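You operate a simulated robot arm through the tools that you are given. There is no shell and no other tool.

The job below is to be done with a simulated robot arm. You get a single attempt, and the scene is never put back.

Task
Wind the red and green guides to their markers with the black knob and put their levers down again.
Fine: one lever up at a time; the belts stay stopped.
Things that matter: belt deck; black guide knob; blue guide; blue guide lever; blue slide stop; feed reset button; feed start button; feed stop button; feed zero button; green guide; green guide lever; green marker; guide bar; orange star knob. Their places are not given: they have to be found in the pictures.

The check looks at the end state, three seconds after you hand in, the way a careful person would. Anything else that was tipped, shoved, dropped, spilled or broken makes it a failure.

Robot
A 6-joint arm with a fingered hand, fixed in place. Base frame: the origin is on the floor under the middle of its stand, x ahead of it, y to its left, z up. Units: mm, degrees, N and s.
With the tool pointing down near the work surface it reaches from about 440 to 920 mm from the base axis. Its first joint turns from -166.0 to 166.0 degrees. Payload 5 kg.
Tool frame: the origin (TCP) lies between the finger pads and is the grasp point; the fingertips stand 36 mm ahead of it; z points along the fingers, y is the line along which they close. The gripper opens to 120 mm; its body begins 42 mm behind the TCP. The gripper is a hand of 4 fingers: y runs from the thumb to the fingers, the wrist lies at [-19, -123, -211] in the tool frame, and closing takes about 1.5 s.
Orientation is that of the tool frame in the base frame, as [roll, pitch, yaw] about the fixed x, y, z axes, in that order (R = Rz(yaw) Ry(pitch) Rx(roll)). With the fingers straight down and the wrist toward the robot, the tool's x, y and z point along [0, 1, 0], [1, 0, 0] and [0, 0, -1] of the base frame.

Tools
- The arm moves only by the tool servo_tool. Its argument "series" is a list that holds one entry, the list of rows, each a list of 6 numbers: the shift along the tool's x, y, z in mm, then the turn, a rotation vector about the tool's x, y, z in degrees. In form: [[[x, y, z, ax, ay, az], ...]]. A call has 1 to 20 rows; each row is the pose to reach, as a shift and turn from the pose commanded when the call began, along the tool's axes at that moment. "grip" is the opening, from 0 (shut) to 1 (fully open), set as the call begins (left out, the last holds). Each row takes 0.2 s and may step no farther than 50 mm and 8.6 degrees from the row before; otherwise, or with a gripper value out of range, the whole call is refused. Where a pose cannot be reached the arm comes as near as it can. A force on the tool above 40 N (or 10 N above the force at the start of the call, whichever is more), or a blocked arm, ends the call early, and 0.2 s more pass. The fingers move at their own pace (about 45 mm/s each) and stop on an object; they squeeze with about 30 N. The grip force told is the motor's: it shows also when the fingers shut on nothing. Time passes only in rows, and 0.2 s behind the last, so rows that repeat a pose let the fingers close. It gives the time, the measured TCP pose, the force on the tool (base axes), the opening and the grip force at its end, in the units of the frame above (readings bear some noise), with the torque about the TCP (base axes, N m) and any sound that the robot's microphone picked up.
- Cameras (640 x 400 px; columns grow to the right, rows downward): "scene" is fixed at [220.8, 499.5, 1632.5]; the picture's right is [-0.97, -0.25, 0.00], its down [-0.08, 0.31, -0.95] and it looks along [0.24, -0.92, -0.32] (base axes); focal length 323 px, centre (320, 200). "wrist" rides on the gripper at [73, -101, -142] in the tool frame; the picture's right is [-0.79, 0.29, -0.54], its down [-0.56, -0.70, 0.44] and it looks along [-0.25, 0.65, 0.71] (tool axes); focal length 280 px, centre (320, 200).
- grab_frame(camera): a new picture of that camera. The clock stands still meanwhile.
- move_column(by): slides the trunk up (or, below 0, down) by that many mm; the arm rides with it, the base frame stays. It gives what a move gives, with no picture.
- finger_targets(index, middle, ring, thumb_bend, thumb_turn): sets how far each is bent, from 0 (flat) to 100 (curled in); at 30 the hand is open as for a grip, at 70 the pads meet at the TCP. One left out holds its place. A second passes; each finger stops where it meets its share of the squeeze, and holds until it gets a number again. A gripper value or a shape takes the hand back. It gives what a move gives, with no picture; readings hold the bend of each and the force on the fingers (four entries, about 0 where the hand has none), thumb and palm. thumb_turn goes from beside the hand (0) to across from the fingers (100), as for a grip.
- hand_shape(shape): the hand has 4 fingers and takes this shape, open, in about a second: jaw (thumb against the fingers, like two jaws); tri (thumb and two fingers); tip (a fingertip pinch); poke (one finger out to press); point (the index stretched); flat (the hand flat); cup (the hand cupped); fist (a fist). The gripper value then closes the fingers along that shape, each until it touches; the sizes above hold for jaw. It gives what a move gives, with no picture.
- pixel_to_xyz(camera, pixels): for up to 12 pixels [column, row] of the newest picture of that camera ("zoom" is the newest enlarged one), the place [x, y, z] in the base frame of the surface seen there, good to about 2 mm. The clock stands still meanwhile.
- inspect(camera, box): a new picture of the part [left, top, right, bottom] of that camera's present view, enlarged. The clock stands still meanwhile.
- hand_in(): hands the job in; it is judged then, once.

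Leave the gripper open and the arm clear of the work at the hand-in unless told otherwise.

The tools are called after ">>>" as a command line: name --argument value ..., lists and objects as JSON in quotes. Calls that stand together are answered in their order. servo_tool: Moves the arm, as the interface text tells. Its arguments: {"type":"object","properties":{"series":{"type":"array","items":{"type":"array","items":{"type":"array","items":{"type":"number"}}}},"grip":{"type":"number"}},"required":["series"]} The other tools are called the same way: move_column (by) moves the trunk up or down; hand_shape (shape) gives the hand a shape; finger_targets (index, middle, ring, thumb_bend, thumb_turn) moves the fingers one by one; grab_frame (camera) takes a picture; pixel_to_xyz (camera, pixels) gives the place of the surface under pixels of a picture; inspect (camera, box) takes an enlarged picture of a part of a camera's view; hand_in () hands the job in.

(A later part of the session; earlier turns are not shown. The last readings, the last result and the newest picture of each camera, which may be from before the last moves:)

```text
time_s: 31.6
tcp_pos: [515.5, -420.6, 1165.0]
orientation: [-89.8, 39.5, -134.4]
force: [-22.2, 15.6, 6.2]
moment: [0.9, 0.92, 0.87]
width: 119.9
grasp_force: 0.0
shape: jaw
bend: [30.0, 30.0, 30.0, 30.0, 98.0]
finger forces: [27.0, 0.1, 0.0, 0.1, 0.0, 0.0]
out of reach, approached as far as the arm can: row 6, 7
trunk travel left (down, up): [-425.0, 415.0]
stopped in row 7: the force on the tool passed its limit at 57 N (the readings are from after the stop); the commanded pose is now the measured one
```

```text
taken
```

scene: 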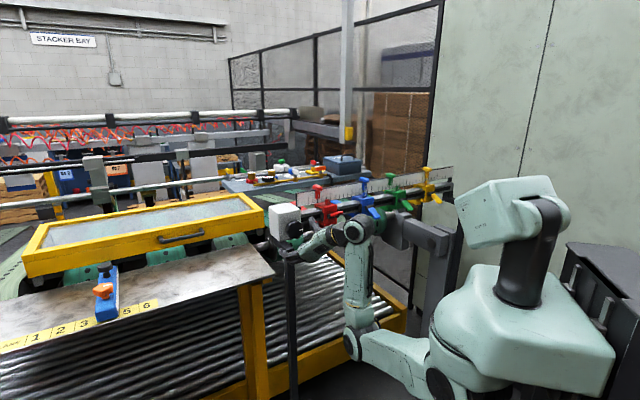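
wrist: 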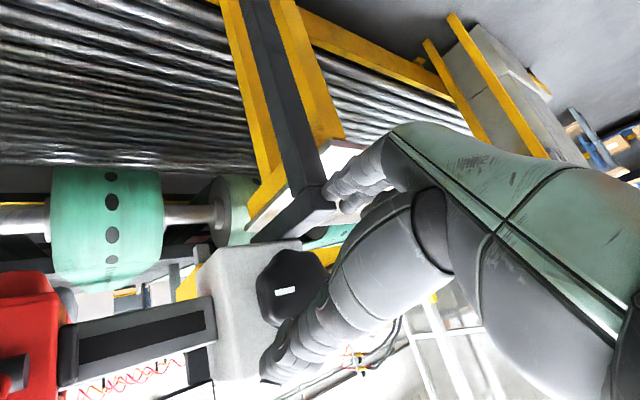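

The index finger touched the black leg below the knob box when rolled to -140° (27 N) — that is the limit on that side. I'll back straight off and check that nothing changed.

>>> servo_tool --series '[[[0, 0, -20, 0, 0, 0], [0, 0, -50, 0, 0, 0], [0, 0, -50, 0, 0, 8], [0, 0, -50, 0, 0, 16], [0, 0, -50, 0, 0, 24], [0, 0, -50, 0, 0, 32], [0, 0, -50, 0, 0, 40], [0, 0, -50, 0, 0, 48]]]'

>>> grab_frame --camera "wrist"

>>> inspect --camera "scene" --box '[240, 160, 400, 260]'

```text
time_s: 33.4
tcp_pos: [482.2, -386.0, 1164.7]
orientation: [-83.8, 87.7, -128.4]
force: [0.5, 1.1, -0.1]
moment: [0.0, 0.0, 0.0]
width: 119.8
grasp_force: 0.0
shape: jaw
bend: [30.0, 30.0, 30.0, 30.0, 98.0]
finger forces: [0.0, 0.0, 0.1, 0.1, 0.0, 0.0]
out of reach, approached as far as the arm can: row 1, 2, 3
trunk travel left (down, up): [-425.0, 415.0]
```

```text
taken
```

wrist: 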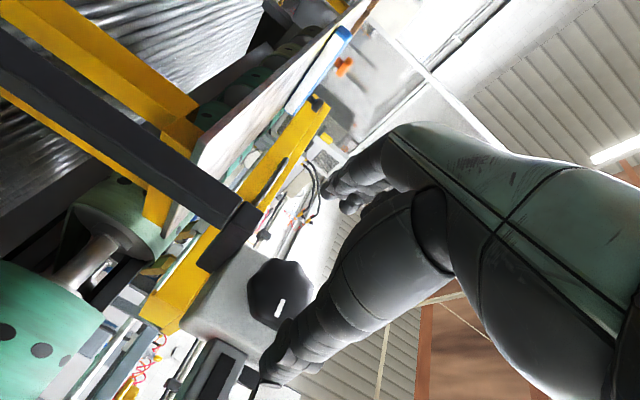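

```text
4.00 times, centred on (320, 210) of scene
```

zoom: 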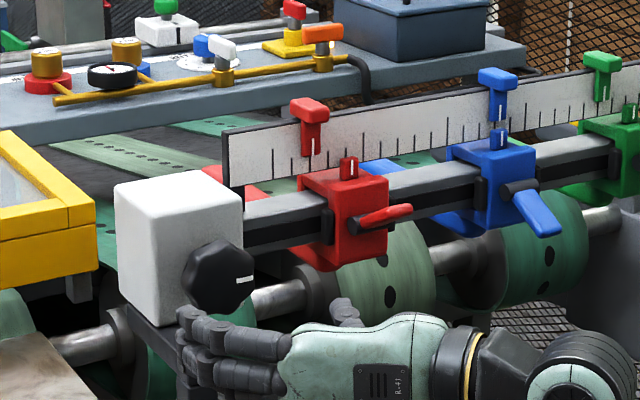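

Nothing moved. Fingers now lie on the +S side, thumb on -S side (roll ≈ -92°). I'll look closer at the knob in the wrist picture to fix its centre.

>>> inspect --camera "wrist" --box '[220, 240, 348, 320]'

>>> pixel_to_xyz --camera "zoom" --pixels '[[300, 250], [270, 250], [350, 250], [300, 200], [300, 300], [400, 220], [200, 250], [300, 345], [240, 150], [290, 170], [420, 180], [150, 250]]'

```text
5.00 times, centred on (284, 280) of wrist
```

zoom: 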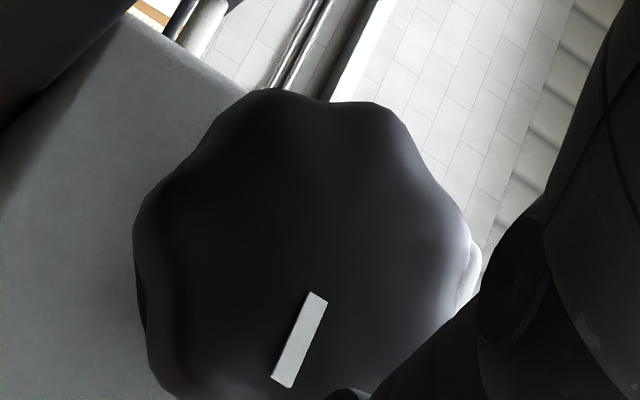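

```text
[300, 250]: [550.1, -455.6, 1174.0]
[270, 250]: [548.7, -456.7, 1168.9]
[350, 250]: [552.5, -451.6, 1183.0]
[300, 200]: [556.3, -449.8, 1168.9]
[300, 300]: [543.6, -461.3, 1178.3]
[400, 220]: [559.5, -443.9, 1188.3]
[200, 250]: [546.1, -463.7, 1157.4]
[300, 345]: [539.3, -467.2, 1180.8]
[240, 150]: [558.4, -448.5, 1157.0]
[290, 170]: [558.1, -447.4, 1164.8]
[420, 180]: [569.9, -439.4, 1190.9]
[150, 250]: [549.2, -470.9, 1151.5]
```

The knob centre looks like s≈70.5, z≈1181, face d≈711. I'll center the hand on that axis, roll about -90°, at d≈660.

>>> servo_tool --series '[[[-8, 1, 15, 0, 0, 1], [-16.4, 1.9, 30, 0, 0, 2.3], [-16.4, 1.9, 46, 0, 0, 2.3], [-16.4, 1.9, 46, 0, 0, 2.3]]]'

>>> grab_frame --camera "wrist"

>>> inspect --camera "scene" --box '[260, 190, 356, 250]'

```text
time_s: 34.4
tcp_pos: [517.1, -418.2, 1181.4]
orientation: [-54.9, 89.8, -99.5]
force: [-0.4, 0.0, 0.4]
moment: [0.01, 0.02, 0.01]
width: 119.9
grasp_force: 0.1
shape: jaw
bend: [30.0, 30.0, 30.0, 30.0, 98.0]
finger forces: [0.0, 0.0, 0.0, 0.0, 0.0, 0.1]
trunk travel left (down, up): [-425.0, 415.0]
```

```text
taken
```

wrist: 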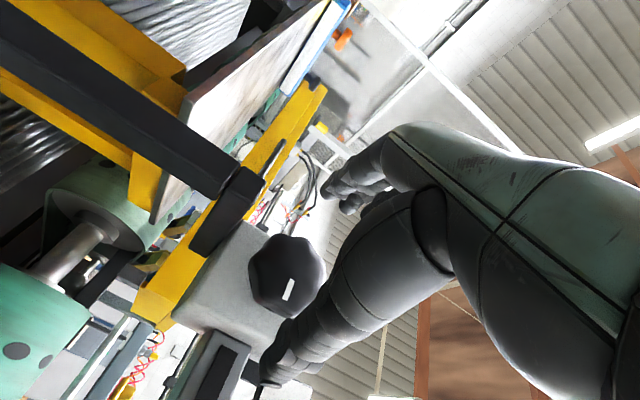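

```text
6.67 times, centred on (308, 220) of scene
```

zoom: 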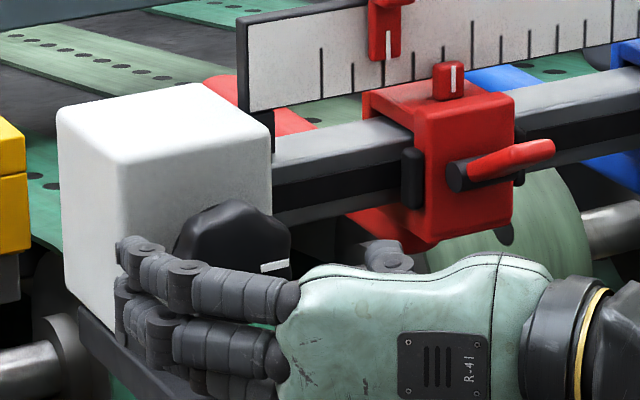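

Fingers are left of the knob, thumb right. I'll measure the fingertips and thumb tip relative to the knob axis.

>>> pixel_to_xyz --camera "zoom" --pixels '[[125, 245], [140, 265], [120, 300], [155, 325], [125, 330], [200, 375], [380, 250], [400, 262], [230, 215], [255, 235], [230, 240], [190, 225]]'

>>> pixel_to_xyz --camera "wrist" --pixels '[[268, 378], [280, 360], [325, 195], [330, 183], [345, 208], [365, 200]]'

```text
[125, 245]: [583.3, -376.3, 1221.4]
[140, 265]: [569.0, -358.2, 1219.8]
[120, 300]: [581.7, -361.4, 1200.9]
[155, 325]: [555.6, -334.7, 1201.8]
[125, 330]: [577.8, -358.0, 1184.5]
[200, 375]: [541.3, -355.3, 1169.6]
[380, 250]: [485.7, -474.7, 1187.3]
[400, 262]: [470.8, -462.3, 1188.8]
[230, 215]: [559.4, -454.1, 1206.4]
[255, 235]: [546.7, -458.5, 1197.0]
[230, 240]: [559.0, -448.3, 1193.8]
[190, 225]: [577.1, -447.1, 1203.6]
```

```text
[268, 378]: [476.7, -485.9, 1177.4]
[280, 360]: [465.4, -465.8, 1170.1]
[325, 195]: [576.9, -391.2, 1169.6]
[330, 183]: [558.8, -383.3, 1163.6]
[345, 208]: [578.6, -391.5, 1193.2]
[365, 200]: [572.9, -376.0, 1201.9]
```

The three fingers lie at z≈+34, +12 and -13 relative to the axis, the thumb near 0; so index and middle straddle the axis opposite the thumb. I'll take the "tri" shape and look.

>>> hand_shape --shape "tri"

>>> grab_frame --camera "wrist"

>>> inspect --camera "scene" --box '[260, 190, 356, 250]'

```text
time_s: 35.3
tcp_pos: [517.1, -417.4, 1182.8]
orientation: [-44.8, 89.8, -89.5]
force: [0.1, -0.6, 0.5]
moment: [-0.01, -0.04, 0.05]
width: 120.0
grasp_force: 0.1
shape: tri
bend: [30.0, 30.0, 99.0, 30.0, 98.0]
finger forces: [0.0, 0.0, 0.0, 0.0, 0.0, 0.0]
trunk travel left (down, up): [-425.0, 415.0]
```

```text
taken
```

wrist: 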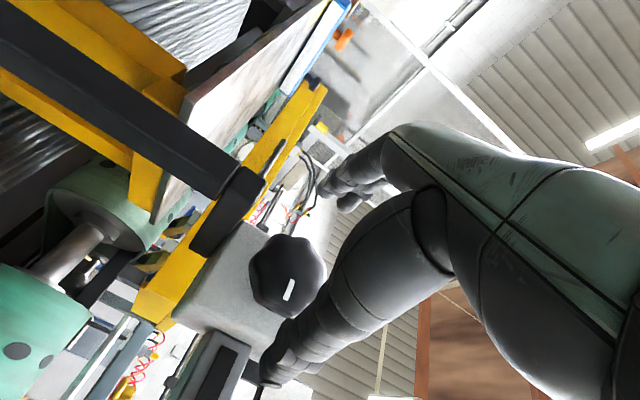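

```text
6.67 times, centred on (308, 220) of scene
```

zoom: 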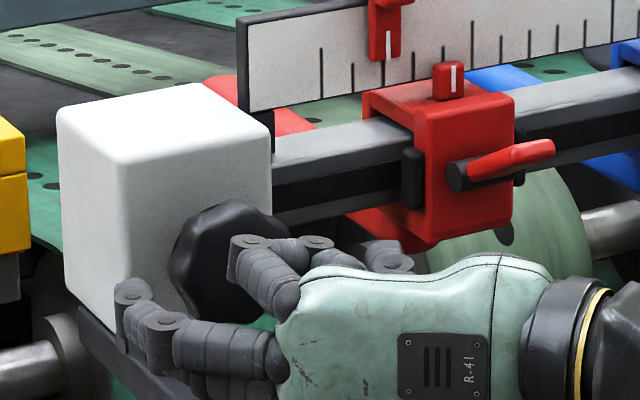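

The ring finger is folded; I need to know how far it still projects toward the knob (zoom pixels about (240,245)).

>>> pixel_to_xyz --camera "zoom" --pixels '[[240, 245], [250, 265], [265, 240], [320, 242], [275, 250], [125, 290], [130, 300], [125, 345], [385, 250], [405, 262]]'

>>> inspect --camera "wrist" --box '[240, 130, 430, 400]'

```text
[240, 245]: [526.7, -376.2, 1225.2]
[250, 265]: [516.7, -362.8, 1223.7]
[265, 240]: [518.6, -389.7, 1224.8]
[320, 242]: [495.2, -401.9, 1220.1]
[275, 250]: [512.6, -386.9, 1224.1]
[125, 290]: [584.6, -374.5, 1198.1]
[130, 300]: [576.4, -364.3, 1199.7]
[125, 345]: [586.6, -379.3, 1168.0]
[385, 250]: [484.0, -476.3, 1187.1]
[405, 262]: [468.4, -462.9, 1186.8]
```

```text
1.48 times, centred on (335, 265) of wrist
```

zoom: 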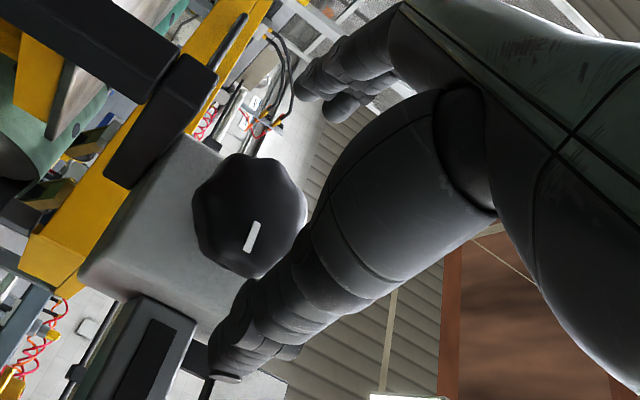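

The folded ring finger stays about 17 mm behind the TCP, so it will clear the knob face. I'll go forward 53 mm so that the pads are beside the knob.

>>> servo_tool --series '[[[0, 0, 20, 0, 0, 0], [0, 0, 40, 0, 0, 0], [0, 0, 53, 0, 0, 0], [0, 0, 53, 0, 0, 0]]]'

>>> grab_frame --camera "wrist"

>>> inspect --camera "scene" --box '[260, 190, 356, 250]'

```text
time_s: 36.3
tcp_pos: [555.1, -453.5, 1182.1]
orientation: [0.1, 89.9, -44.6]
force: [0.6, 0.2, -0.3]
moment: [-0.01, 0.04, 0.01]
width: 120.1
grasp_force: 0.0
shape: tri
bend: [30.0, 30.0, 99.0, 30.0, 98.0]
finger forces: [0.0, 0.1, 0.1, 0.1, 0.0, 0.0]
trunk travel left (down, up): [-425.0, 415.0]
```

```text
taken
```

wrist: 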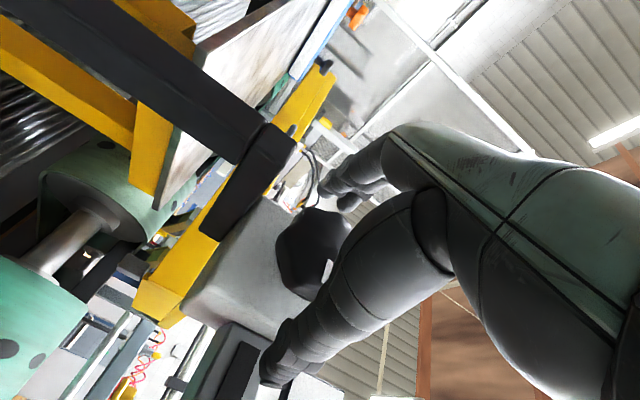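

```text
6.67 times, centred on (308, 220) of scene
```

zoom: 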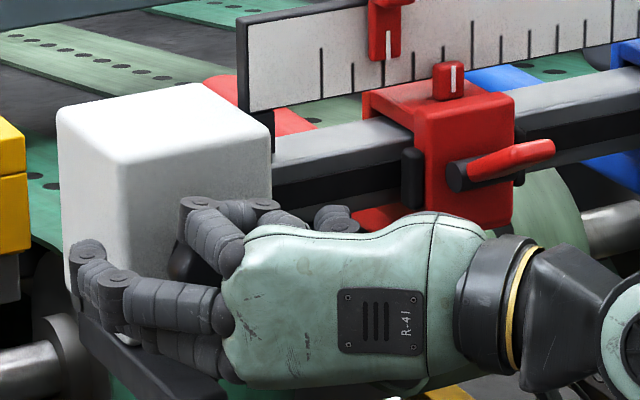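

TCP is on the knob axis (s≈71.8, d≈713, z≈1182). Now I'll close the fingers on the knob, holding the pose.

>>> servo_tool --series '[[[0, 0, 0, 0, 0, 0], [0, 0, 0, 0, 0, 0], [0, 0, 0, 0, 0, 0], [0, 0, 0, 0, 0, 0], [0, 0, 0, 0, 0, 0], [0, 0, 0, 0, 0, 0], [0, 0, 0, 0, 0, 0], [0, 0, 0, 0, 0, 0]]]' --grip 0

>>> grab_frame --camera "wrist"

>>> inspect --camera "scene" --box '[260, 190, 356, 250]'

```text
time_s: 38.1
tcp_pos: [555.6, -455.7, 1181.6]
orientation: [-30.6, 89.9, -75.2]
force: [4.2, -7.5, 3.5]
moment: [-0.01, -0.02, -0.17]
width: 50.2
grasp_force: 29.4
shape: tri
bend: [74.0, 53.0, 100.0, 71.0, 100.0]
finger forces: [12.3, 12.1, 0.1, 0.1, 28.0, 0.0]
trunk travel left (down, up): [-425.0, 415.0]
```

```text
taken
```

wrist: 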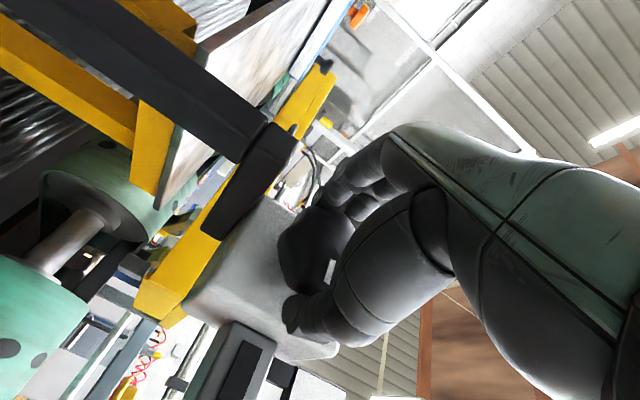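

```text
6.67 times, centred on (308, 220) of scene
```

zoom: 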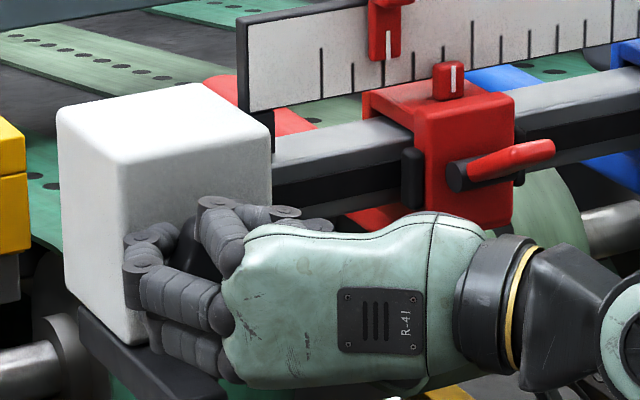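

The knob is held (index 12 N, middle 12 N, thumb 28 N). I'll turn it +24° as a test and watch the tick and the red guide.

>>> servo_tool --series '[[[0, 0, 0, 0, 0, 6], [0, 0, 0, 0, 0, 12], [0, 0, 0, 0, 0, 18], [0, 0, 0, 0, 0, 24]]]'

>>> grab_frame --camera "wrist"

>>> inspect --camera "scene" --box '[260, 190, 356, 250]'

```text
time_s: 39.1
tcp_pos: [554.9, -455.5, 1180.1]
orientation: [89.7, 66.0, 45.1]
force: [6.6, -8.1, 6.7]
moment: [0.01, -0.06, -0.13]
width: 50.1
grasp_force: 29.8
shape: tri
bend: [74.0, 53.0, 100.0, 71.0, 100.0]
finger forces: [13.0, 13.7, 0.0, 0.1, 27.8, 0.0]
trunk travel left (down, up): [-425.0, 415.0]
```

```text
taken
```

wrist: 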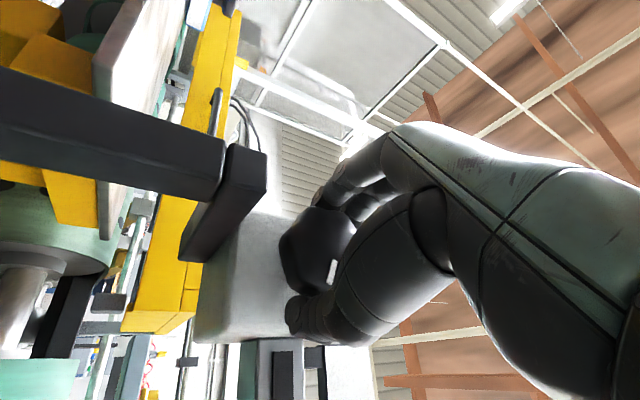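

```text
6.67 times, centred on (308, 220) of scene
```

zoom: 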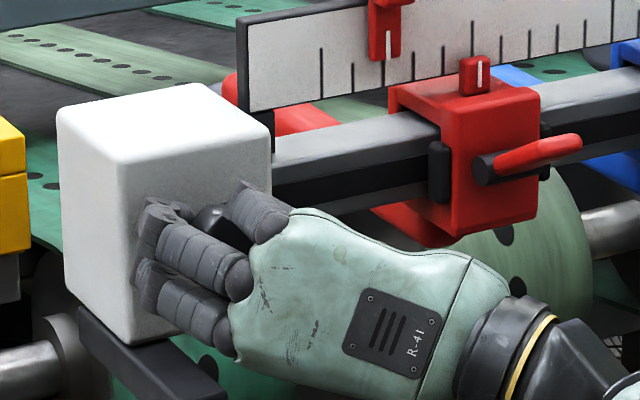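

The knob follows the hand exactly, and +24° moved red away from its marker by about 17 mm — so I must turn the other way, about -82° in total from here. I'll release here (fingers up-left, thumb down-right), back off, and regrip at roll +60° to have room.

>>> servo_tool --series '[[[0, 0, 0, 0, 0, 0], [0, 0, 0, 0, 0, 0], [0, 0, 0, 0, 0, 0], [0, 0, 0, 0, 0, 0], [0, 0, 0, 0, 0, 0], [0, 0, 0, 0, 0, 0], [0, 0, -20, 0, 0, 0], [0, 0, -40, 0, 0, 0], [0, 0, -60, 0, 0, 0]]]' --grip 1

>>> grab_frame --camera "wrist"

>>> inspect --camera "scene" --box '[260, 190, 356, 250]'

```text
time_s: 41.1
tcp_pos: [511.6, -411.0, 1181.6]
orientation: [89.8, 66.0, 45.2]
force: [-0.5, 0.3, 0.3]
moment: [0.04, 0.01, -0.03]
width: 119.4
grasp_force: 0.1
shape: tri
bend: [30.0, 30.0, 99.0, 30.0, 98.0]
finger forces: [0.0, 0.1, 0.0, 0.0, 0.1, 0.0]
trunk travel left (down, up): [-425.0, 415.0]
```

```text
taken
```

wrist: 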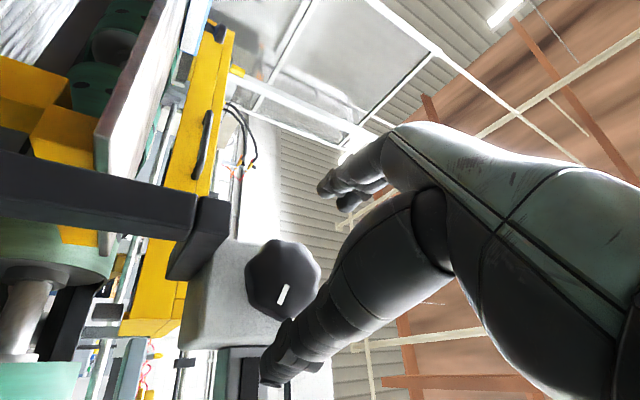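

```text
6.67 times, centred on (308, 220) of scene
```

zoom: 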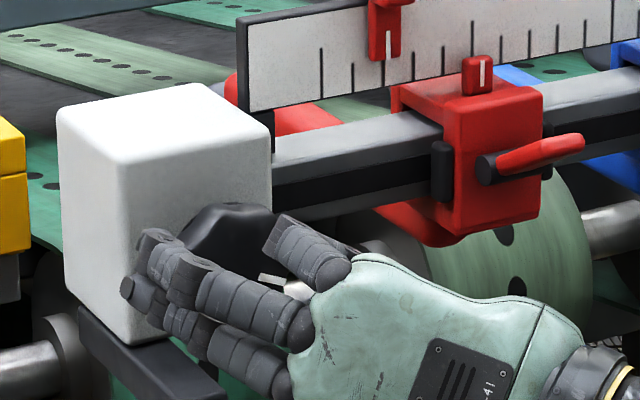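

Released cleanly. Let me measure the black leg's extent and the pointer/marker now.

>>> pixel_to_xyz --camera "wrist" --pixels '[[220, 205], [190, 265], [175, 270], [215, 260], [130, 190], [170, 230], [200, 200]]'

>>> pixel_to_xyz --camera "zoom" --pixels '[[483, 72], [388, 45], [470, 90], [390, 15], [100, 330], [85, 310], [150, 370], [215, 385], [220, 400]]'

```text
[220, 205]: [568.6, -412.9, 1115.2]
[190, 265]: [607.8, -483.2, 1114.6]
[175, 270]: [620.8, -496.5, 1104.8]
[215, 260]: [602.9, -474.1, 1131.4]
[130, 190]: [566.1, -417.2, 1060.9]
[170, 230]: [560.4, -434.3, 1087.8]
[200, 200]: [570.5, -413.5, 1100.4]
```

```text
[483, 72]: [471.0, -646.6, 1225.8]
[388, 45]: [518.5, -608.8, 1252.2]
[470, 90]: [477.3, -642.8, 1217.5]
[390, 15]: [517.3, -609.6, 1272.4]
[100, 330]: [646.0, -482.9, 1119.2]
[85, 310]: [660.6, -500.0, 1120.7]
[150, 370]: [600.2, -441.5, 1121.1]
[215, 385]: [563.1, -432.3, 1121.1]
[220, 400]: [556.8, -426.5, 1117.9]
```

Leg spans s 92-112, top z 1121, front d 694. Pointer is now at s≈-124, marker at -64: 60 mm to go, about 0.77 mm per degree. I'll roll the open hand to +60° at this stand-off (tips at d≈673, clear of the leg).

>>> servo_tool --series '[[[0, 0, 0, 0, 0, 8], [0, 0, 0, 0, 0, 16], [0, 0, 0, 0, 0, 24], [0, 0, 0, 0, 0, 32], [0, 0, 0, 0, 0, 40], [0, 0, 0, 0, 0, 48], [0, 0, 0, 0, 0, 56], [0, 0, 0, 0, 0, 64], [0, 0, 0, 0, 0, 72], [0, 0, 0, 0, 0, 80], [0, 0, 0, 0, 0, 88], [0, 0, 0, 0, 0, 96], [0, 0, 0, 0, 0, 104], [0, 0, 0, 0, 0, 112], [0, 0, 0, 0, 0, 120], [0, 0, 0, 0, 0, 126]]]'

>>> grab_frame --camera "wrist"

>>> inspect --camera "scene" --box '[260, 190, 356, 250]'

```text
time_s: 44.5
tcp_pos: [512.8, -412.6, 1181.7]
orientation: [89.6, -60.1, 45.8]
force: [-0.3, 0.2, 0.5]
moment: [0.0, 0.02, 0.02]
width: 119.7
grasp_force: 0.0
shape: tri
bend: [30.0, 30.0, 99.0, 30.0, 98.0]
finger forces: [0.1, 0.0, 0.0, 0.0, 0.0, 0.0]
trunk travel left (down, up): [-425.0, 415.0]
```

```text
taken
```

wrist: 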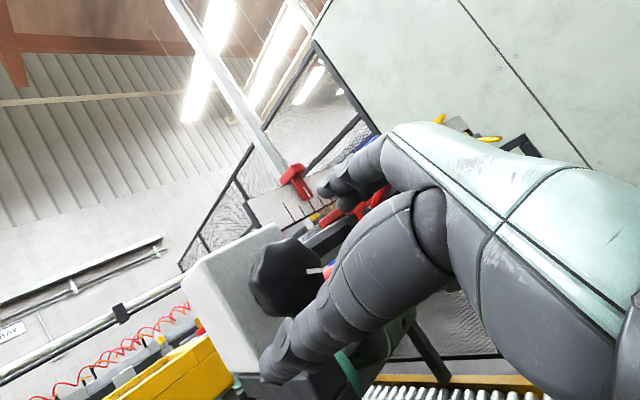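

```text
6.67 times, centred on (308, 220) of scene
```

zoom: 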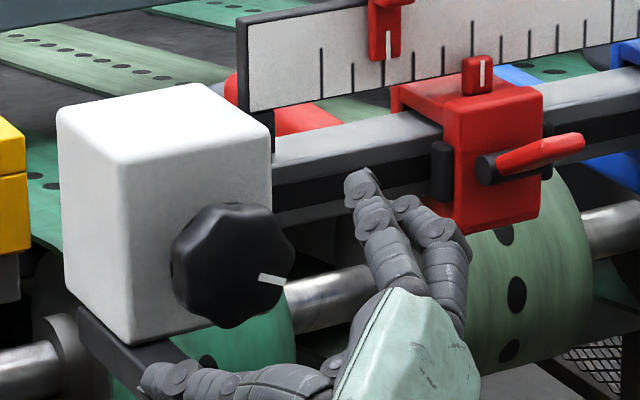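

Roll +60° reached on axis. Before moving forward I'll check that the thumb (zoom (150,375)) is clear above the leg (z 1121).

>>> pixel_to_xyz --camera "zoom" --pixels '[[150, 372], [148, 385], [180, 365], [220, 375], [260, 375], [352, 185], [360, 200], [400, 205], [420, 220]]'

>>> pixel_to_xyz --camera "wrist" --pixels '[[268, 375], [265, 362], [290, 335], [278, 380], [300, 370], [330, 190], [345, 205]]'

```text
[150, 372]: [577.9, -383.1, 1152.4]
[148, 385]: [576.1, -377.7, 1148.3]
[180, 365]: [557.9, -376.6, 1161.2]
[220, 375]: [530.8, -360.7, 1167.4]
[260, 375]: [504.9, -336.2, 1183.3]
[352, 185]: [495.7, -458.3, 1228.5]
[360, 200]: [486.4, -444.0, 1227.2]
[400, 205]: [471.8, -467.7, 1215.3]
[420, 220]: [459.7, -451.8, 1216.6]
```

```text
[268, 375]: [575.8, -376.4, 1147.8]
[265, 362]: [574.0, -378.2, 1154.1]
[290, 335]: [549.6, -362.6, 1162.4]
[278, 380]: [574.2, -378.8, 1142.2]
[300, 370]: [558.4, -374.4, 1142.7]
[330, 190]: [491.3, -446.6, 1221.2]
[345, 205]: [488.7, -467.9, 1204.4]
```

Thumb is at s≈139, z≥1142: clear of the leg. I'll move forward 59 mm and then close on the knob.

>>> servo_tool --series '[[[0, 0, 20, 0, 0, 0], [0, 0, 40, 0, 0, 0], [0, 0, 59, 0, 0, 0], [0, 0, 59, 0, 0, 0]]]'

>>> servo_tool --series '[[[0, 0, 0, 0, 0, 0], [0, 0, 0, 0, 0, 0], [0, 0, 0, 0, 0, 0], [0, 0, 0, 0, 0, 0], [0, 0, 0, 0, 0, 0], [0, 0, 0, 0, 0, 0], [0, 0, 0, 0, 0, 0], [0, 0, 0, 0, 0, 0]]]' --grip 0

>>> inspect --camera "scene" --box '[260, 190, 356, 250]'

```text
time_s: 45.5
tcp_pos: [555.8, -454.0, 1181.5]
orientation: [89.5, -59.9, 45.8]
force: [0.7, 0.1, -0.6]
moment: [-0.01, 0.01, -0.01]
width: 119.7
grasp_force: 0.1
shape: tri
bend: [30.0, 30.0, 99.0, 30.0, 98.0]
finger forces: [0.1, 0.0, 0.1, 0.1, 0.0, 0.0]
trunk travel left (down, up): [-425.0, 415.0]
```

```text
time_s: 47.3
tcp_pos: [554.9, -453.1, 1179.8]
orientation: [89.7, -59.9, 45.7]
force: [6.5, -4.1, 1.9]
moment: [-0.04, 0.01, 0.16]
width: 51.5
grasp_force: 29.9
shape: tri
bend: [74.0, 49.0, 100.0, 72.0, 100.0]
finger forces: [12.9, 11.9, 0.0, 0.0, 27.1, 0.0]
trunk travel left (down, up): [-425.0, 415.0]
```

```text
6.67 times, centred on (308, 220) of scene
```

zoom: 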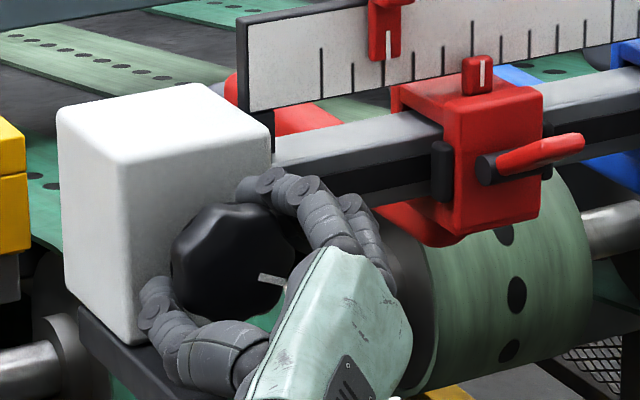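

The knob is gripped firmly. I'll turn it by -72° now, then check the pointer against the marker.

>>> servo_tool --series '[[[0, 0, 0, 0, 0, -6], [0, 0, 0, 0, 0, -12], [0, 0, 0, 0, 0, -18], [0, 0, 0, 0, 0, -24], [0, 0, 0, 0, 0, -30], [0, 0, 0, 0, 0, -36], [0, 0, 0, 0, 0, -42], [0, 0, 0, 0, 0, -48], [0, 0, 0, 0, 0, -54], [0, 0, 0, 0, 0, -60], [0, 0, 0, 0, 0, -66], [0, 0, 0, 0, 0, -72], [0, 0, 0, 0, 0, -72]]]'

>>> inspect --camera "scene" --box '[260, 190, 356, 250]'

>>> grab_frame --camera "wrist"

```text
time_s: 50.1
tcp_pos: [555.0, -455.0, 1180.0]
orientation: [90.0, 12.2, 45.3]
force: [6.7, -4.2, -4.4]
moment: [0.22, 0.32, 0.0]
width: 50.4
grasp_force: 29.8
shape: tri
bend: [74.0, 50.0, 100.0, 71.0, 100.0]
finger forces: [14.4, 12.9, 0.0, 0.0, 29.2, 0.0]
trunk travel left (down, up): [-425.0, 415.0]
```

```text
6.67 times, centred on (308, 220) of scene
```

zoom: 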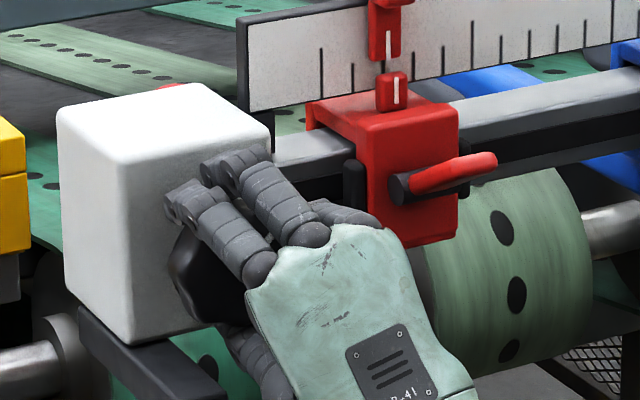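

```text
taken
```

wrist: 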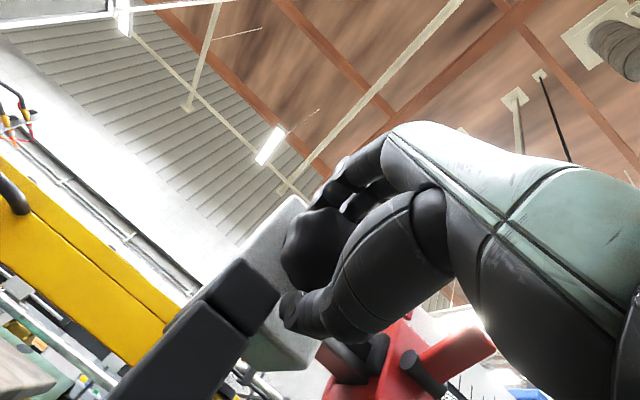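

Pointer (zoom px 396) is now nearly under the marker (388). I'll enlarge strongly, also the blue pair as an aligned reference, to judge the remaining offset.

>>> inspect --camera "scene" --box '[308, 186, 332, 210]'

>>> inspect --camera "scene" --box '[353, 176, 377, 200]'

>>> inspect --camera "scene" --box '[415, 164, 439, 188]'

```text
16.00 times, centred on (320, 198) of scene
```

zoom: 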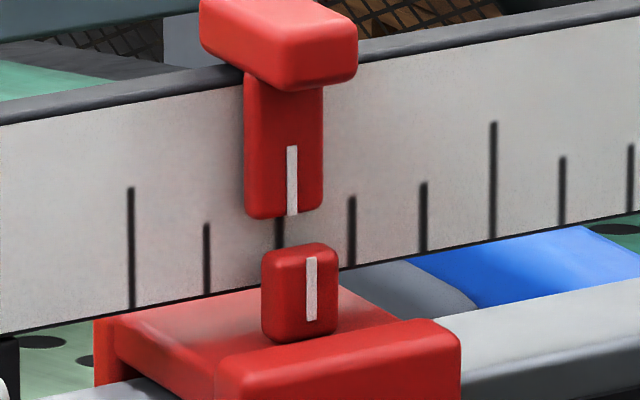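

```text
16.00 times, centred on (365, 188) of scene
```

zoom: 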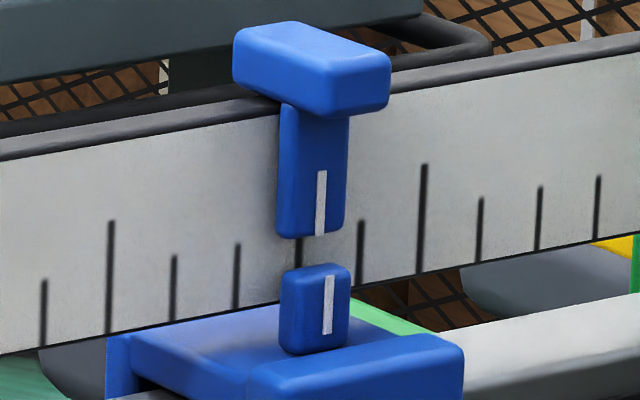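

```text
16.00 times, centred on (427, 176) of scene
```

zoom: 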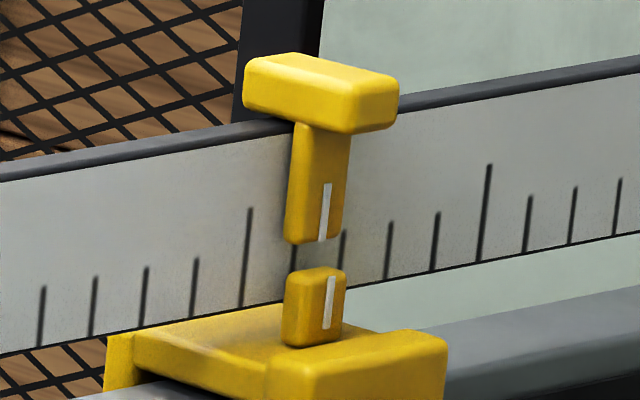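

Blue and yellow references show that an aligned pointer appears about 10 px right of the marker line in this enlargement for red; red is now 19.5 px right, so about 2.5 mm (≈3.3°) remain. I'll turn -3.3° more.

>>> servo_tool --series '[[[0, 0, 0, 0, 0, -1.7], [0, 0, 0, 0, 0, -3.3], [0, 0, 0, 0, 0, -3.3], [0, 0, 0, 0, 0, -3.3]]]'

>>> inspect --camera "scene" --box '[308, 186, 332, 210]'

```text
time_s: 51.1
tcp_pos: [555.0, -455.8, 1178.9]
orientation: [90.0, 15.5, 45.3]
force: [3.4, -3.1, -6.0]
moment: [0.35, 0.34, -0.05]
width: 50.5
grasp_force: 30.1
shape: tri
bend: [74.0, 51.0, 100.0, 71.0, 100.0]
finger forces: [13.2, 12.1, 0.0, 0.0, 29.7, 0.0]
trunk travel left (down, up): [-425.0, 415.0]
```

```text
16.00 times, centred on (320, 198) of scene
```

zoom: 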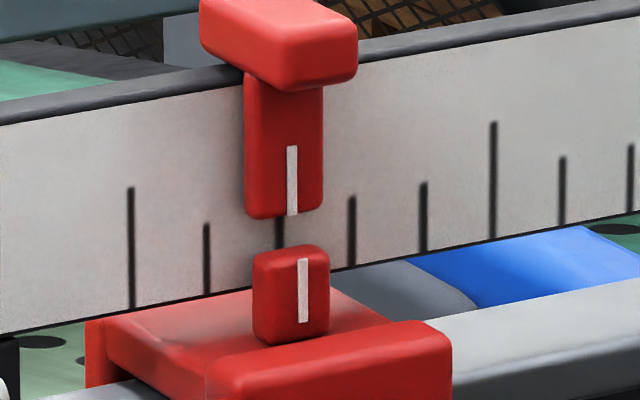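

Offset is now 11 px against a target of about 10.4 — aligned within some tenths of a mm. I'll open the hand and back off, then check again.

>>> servo_tool --series '[[[0, 0, 0, 0, 0, 0], [0, 0, 0, 0, 0, 0], [0, 0, 0, 0, 0, 0], [0, 0, 0, 0, 0, 0], [0, 0, 0, 0, 0, 0], [0, 0, 0, 0, 0, 0], [0, 0, 0, 0, 0, 0], [0, 0, -20, 0, 0, 0], [0, 0, -45, 0, 0, 0], [0, 0, -75, 0, 0, 0]]]' --grip 1

>>> inspect --camera "scene" --box '[308, 186, 332, 210]'

>>> inspect --camera "scene" --box '[260, 180, 372, 250]'

```text
time_s: 53.3
tcp_pos: [498.7, -402.0, 1181.9]
orientation: [89.8, 15.4, 45.4]
force: [0.0, 0.3, 0.8]
moment: [0.03, 0.05, 0.01]
width: 119.5
grasp_force: 0.1
shape: tri
bend: [30.0, 30.0, 99.0, 30.0, 98.0]
finger forces: [0.0, 0.0, 0.0, 0.0, 0.0, 0.1]
trunk travel left (down, up): [-425.0, 415.0]
```

```text
16.00 times, centred on (320, 198) of scene
```

zoom: 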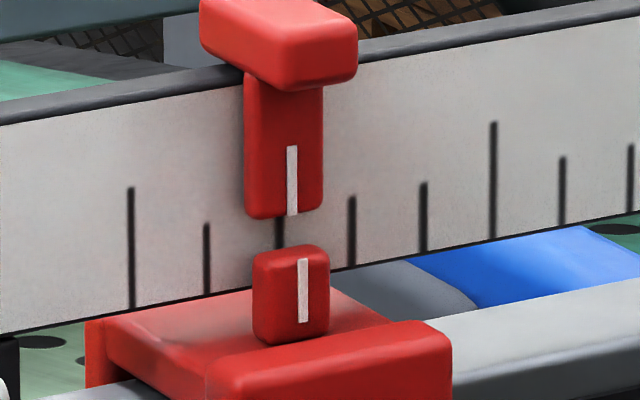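

```text
5.71 times, centred on (316, 215) of scene
```

zoom: 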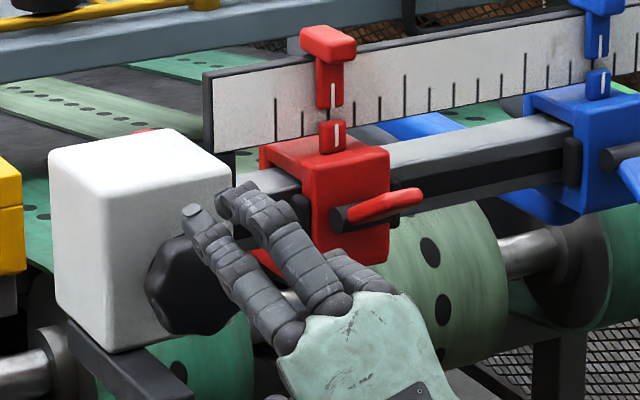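

Unchanged after release: red is aligned. Now to put the red lever down I'll move the open hand in front of it (s≈-64), roll back to 0° so that the two fingers can press from above.

>>> servo_tool --series '[[[-32, -9, 0, 0, 0, 4], [-64, -18, 0, 0, 0, 8], [-96, -27, 0, 0, 0, 12], [-127.3, -35, 0, 0, 0, 15.4], [-127.3, -35, 0, 0, 0, 15.4]]]'

>>> inspect --camera "scene" --box '[280, 160, 400, 235]'

>>> grab_frame --camera "wrist"

```text
time_s: 54.5
tcp_pos: [409.1, -497.6, 1181.8]
orientation: [89.9, 0.0, 45.4]
force: [0.6, 0.3, 1.1]
moment: [0.0, -0.04, -0.02]
width: 119.8
grasp_force: 0.1
shape: tri
bend: [30.0, 30.0, 99.0, 30.0, 98.0]
finger forces: [0.0, 0.0, 0.0, 0.1, 0.0, 0.1]
trunk travel left (down, up): [-425.0, 415.0]
```

```text
5.33 times, centred on (340, 198) of scene
```

zoom: 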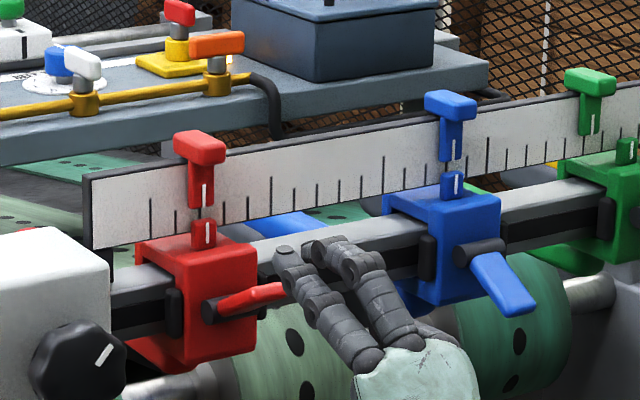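

```text
taken
```

wrist: 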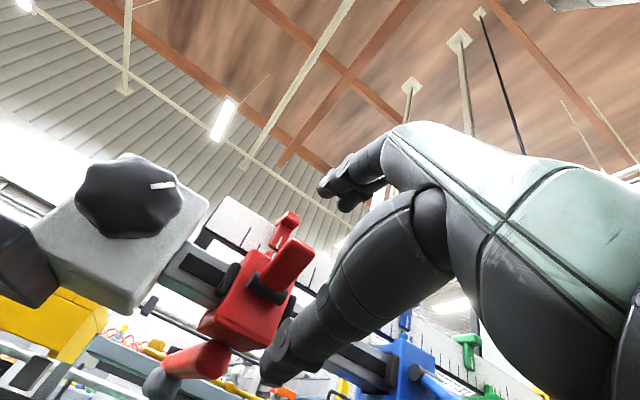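

I'll measure the raised lever's tip and the fingertips before going over it.

>>> pixel_to_xyz --camera "wrist" --pixels '[[295, 252], [305, 250], [285, 285], [270, 275], [295, 245], [325, 190], [330, 182], [345, 207]]'

>>> pixel_to_xyz --camera "zoom" --pixels '[[270, 287], [250, 297], [278, 297], [235, 300], [210, 310], [285, 250], [290, 265], [320, 245], [325, 260]]'

```text
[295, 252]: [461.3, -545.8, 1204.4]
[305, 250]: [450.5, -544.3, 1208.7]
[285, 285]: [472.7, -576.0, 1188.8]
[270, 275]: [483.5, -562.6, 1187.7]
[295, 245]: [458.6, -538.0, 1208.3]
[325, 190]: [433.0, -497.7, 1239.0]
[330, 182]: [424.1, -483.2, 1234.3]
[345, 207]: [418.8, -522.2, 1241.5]
```

```text
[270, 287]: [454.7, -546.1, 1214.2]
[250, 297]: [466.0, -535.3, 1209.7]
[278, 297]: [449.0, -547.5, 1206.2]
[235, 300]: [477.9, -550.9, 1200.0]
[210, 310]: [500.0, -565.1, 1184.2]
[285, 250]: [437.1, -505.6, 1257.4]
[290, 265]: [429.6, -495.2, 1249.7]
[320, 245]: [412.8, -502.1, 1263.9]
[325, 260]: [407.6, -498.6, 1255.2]
```

Lever tip is at z≈1214, d≈706; finger pads are 57 mm above the TCP (z≈1239) so they clear it. I'll go 53 mm forward over it, then press down in small steps.

>>> servo_tool --series '[[[0, 0, 20, 0, 0, 0], [0, 0, 40, 0, 0, 0], [0, 0, 53, 0, 0, 0], [0, -10, 53, 0, 0, 0], [0, -20, 53, 0, 0, 0], [0, -30, 52, 0, 0, 0], [0, -40, 50, 0, 0, 0], [0, -50, 49, 0, 0, 0], [0, -60, 50, 0, 0, 0], [0, -68, 51, 0, 0, 0]]]'

>>> inspect --camera "scene" --box '[280, 160, 400, 235]'

>>> grab_frame --camera "wrist"

```text
time_s: 56.7
tcp_pos: [443.0, -529.8, 1114.3]
orientation: [89.9, 0.0, 45.3]
force: [0.6, -0.3, 0.5]
moment: [0.0, 0.01, -0.03]
width: 119.6
grasp_force: 0.1
shape: tri
bend: [30.0, 30.0, 99.0, 30.0, 98.0]
finger forces: [0.1, 0.0, 0.1, 0.0, 0.0, 0.1]
trunk travel left (down, up): [-425.0, 415.0]
```

```text
5.33 times, centred on (340, 198) of scene
```

zoom: 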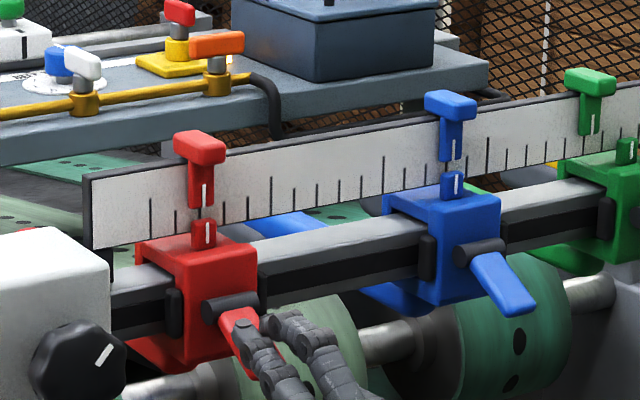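

```text
taken
```

wrist: 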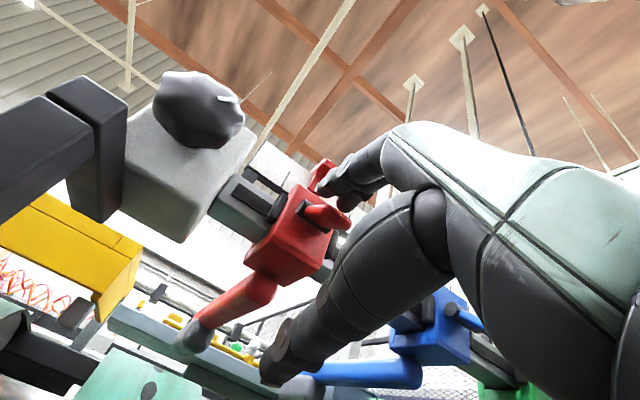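

The lever follows; it is below horizontal. I'll press on another 18 mm in small steps until it meets its lower stop.

>>> servo_tool --series '[[[0, -4, 0, 0, 0, 0], [0, -8, 0, 0, 0, 0], [0, -12, 1, 0, 0, 0], [0, -15, 1, 0, 0, 0], [0, -18, 1, 0, 0, 0]]]'

>>> inspect --camera "scene" --box '[280, 160, 400, 235]'

```text
time_s: 57.9
tcp_pos: [444.2, -531.8, 1096.0]
orientation: [89.8, 0.0, 45.3]
force: [0.4, -1.2, 12.2]
moment: [-0.12, -0.26, -0.03]
width: 119.9
grasp_force: 0.0
shape: tri
bend: [27.0, 28.0, 99.0, 30.0, 98.0]
finger forces: [5.5, 4.4, 0.0, 0.1, 0.0, 0.1]
trunk travel left (down, up): [-425.0, 415.0]
```

```text
5.33 times, centred on (340, 198) of scene
```

zoom: 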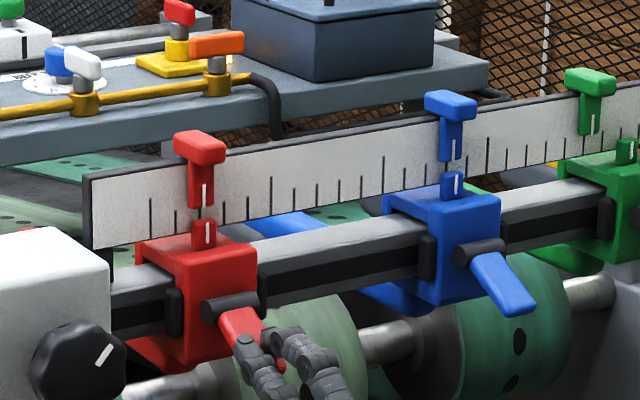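

The lever meets its lower stop (12 N up). A little more press for certainty, then lift the fingers and retreat.

>>> servo_tool --series '[[[0, -3, 0, 0, 0, 0], [0, -5, 0, 0, 0, 0], [0, -5, 0, 0, 0, 0], [0, 10, 0, 0, 0, 0], [0, 20, -20, 0, 0, 0], [0, 20, -60, 0, 0, 0], [0, 20, -90, 0, 0, 0]]]'

>>> inspect --camera "scene" --box '[280, 160, 400, 235]'

>>> inspect --camera "scene" --box '[308, 186, 332, 210]'

```text
time_s: 59.5
tcp_pos: [379.1, -468.7, 1113.1]
orientation: [89.9, 0.0, 45.4]
force: [0.8, -0.1, 0.1]
moment: [0.02, 0.02, -0.02]
width: 119.6
grasp_force: 0.0
shape: tri
bend: [30.0, 30.0, 99.0, 30.0, 98.0]
finger forces: [0.0, 0.1, 0.0, 0.0, 0.0, 0.1]
trunk travel left (down, up): [-425.0, 415.0]
```

```text
5.33 times, centred on (340, 198) of scene
```

zoom: 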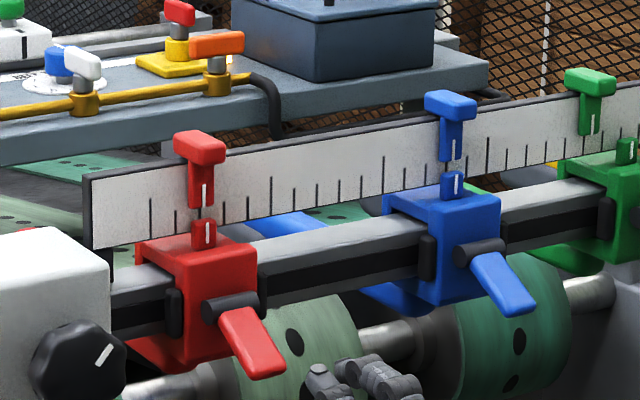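

```text
16.00 times, centred on (320, 198) of scene
```

zoom: 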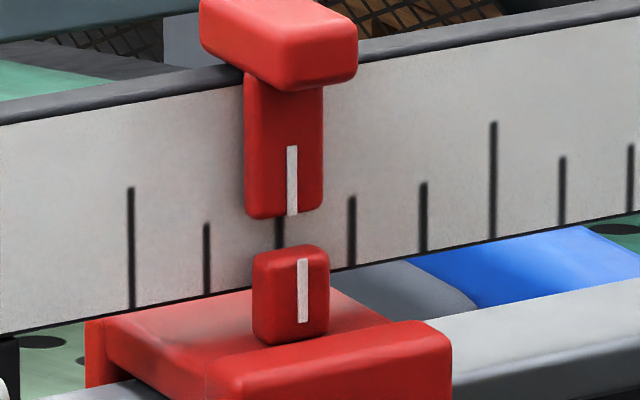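

Red is aligned and its lever is down like the others. A check of both lines by position in this zoom, for the record.

>>> pixel_to_xyz --camera "zoom" --pixels '[[292, 160], [292, 180], [292, 205], [303, 270], [303, 290], [303, 315], [270, 180], [310, 180], [275, 290], [320, 290]]'

```text
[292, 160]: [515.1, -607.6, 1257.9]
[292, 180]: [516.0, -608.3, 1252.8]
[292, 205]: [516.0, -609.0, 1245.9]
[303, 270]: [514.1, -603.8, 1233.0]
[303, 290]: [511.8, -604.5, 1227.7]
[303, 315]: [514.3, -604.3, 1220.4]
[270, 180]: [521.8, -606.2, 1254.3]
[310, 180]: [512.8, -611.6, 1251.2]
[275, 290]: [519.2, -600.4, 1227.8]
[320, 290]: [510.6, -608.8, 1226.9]
```

Red is done. Now green: I'll slide along the bar at d≈600 to s≈-461, with the thumb at a height below the green lever.

>>> servo_tool --series '[[[-45, 10, 0, 0, 0, 0], [-90, 20, 0, 0, 0, 0], [-135, 30, 0, 0, 0, 0], [-180, 40, 0, 0, 0, 0], [-225, 50, 0, 0, 0, 0], [-270, 60, 0, 0, 0, 0], [-315, 70, 0, 0, 0, 0], [-360, 75, 0, 0, 0, 0], [-398, 75, 0, 0, 0, 0], [-398, 75, 0, 0, 0, 0]]]'

>>> inspect --camera "scene" --box '[340, 150, 460, 225]'

>>> grab_frame --camera "wrist"

```text
time_s: 61.7
tcp_pos: [100.3, -752.9, 1191.0]
orientation: [89.9, 0.1, 45.5]
force: [-0.7, 1.3, 0.2]
moment: [0.01, -0.05, -0.02]
width: 119.8
grasp_force: 0.1
shape: tri
bend: [30.0, 30.0, 99.0, 30.0, 98.0]
finger forces: [0.1, 0.0, 0.0, 0.0, 0.0, 0.0]
trunk travel left (down, up): [-425.0, 415.0]
```

```text
5.33 times, centred on (400, 188) of scene
```

zoom: 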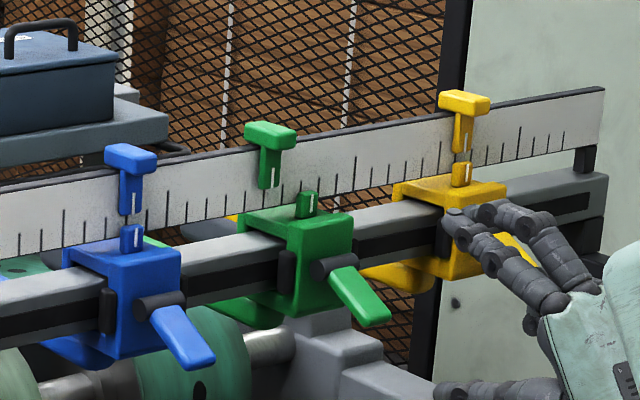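

```text
taken
```

wrist: 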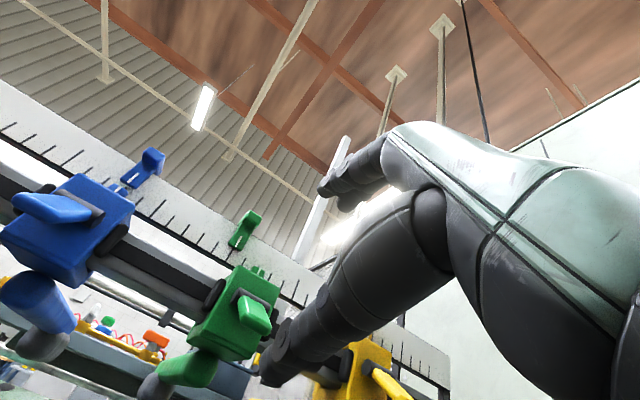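

Now in front of the green lever. I'll measure its tip.

>>> pixel_to_xyz --camera "zoom" --pixels '[[345, 275], [360, 290], [370, 305], [388, 308], [380, 320], [368, 322], [320, 268], [350, 265]]'

>>> pixel_to_xyz --camera "wrist" --pixels '[[248, 318], [265, 328], [258, 310], [242, 300], [250, 325], [275, 310]]'

```text
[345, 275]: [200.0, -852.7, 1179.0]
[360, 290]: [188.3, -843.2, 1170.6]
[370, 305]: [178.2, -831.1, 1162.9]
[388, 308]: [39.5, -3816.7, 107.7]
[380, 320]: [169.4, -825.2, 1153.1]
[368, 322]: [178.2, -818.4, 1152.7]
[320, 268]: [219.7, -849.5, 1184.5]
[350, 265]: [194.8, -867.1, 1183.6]
```

```text
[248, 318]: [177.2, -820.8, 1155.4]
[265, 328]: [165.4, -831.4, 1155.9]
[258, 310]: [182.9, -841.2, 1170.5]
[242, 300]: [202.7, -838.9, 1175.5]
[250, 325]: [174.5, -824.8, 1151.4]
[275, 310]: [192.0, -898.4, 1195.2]
```

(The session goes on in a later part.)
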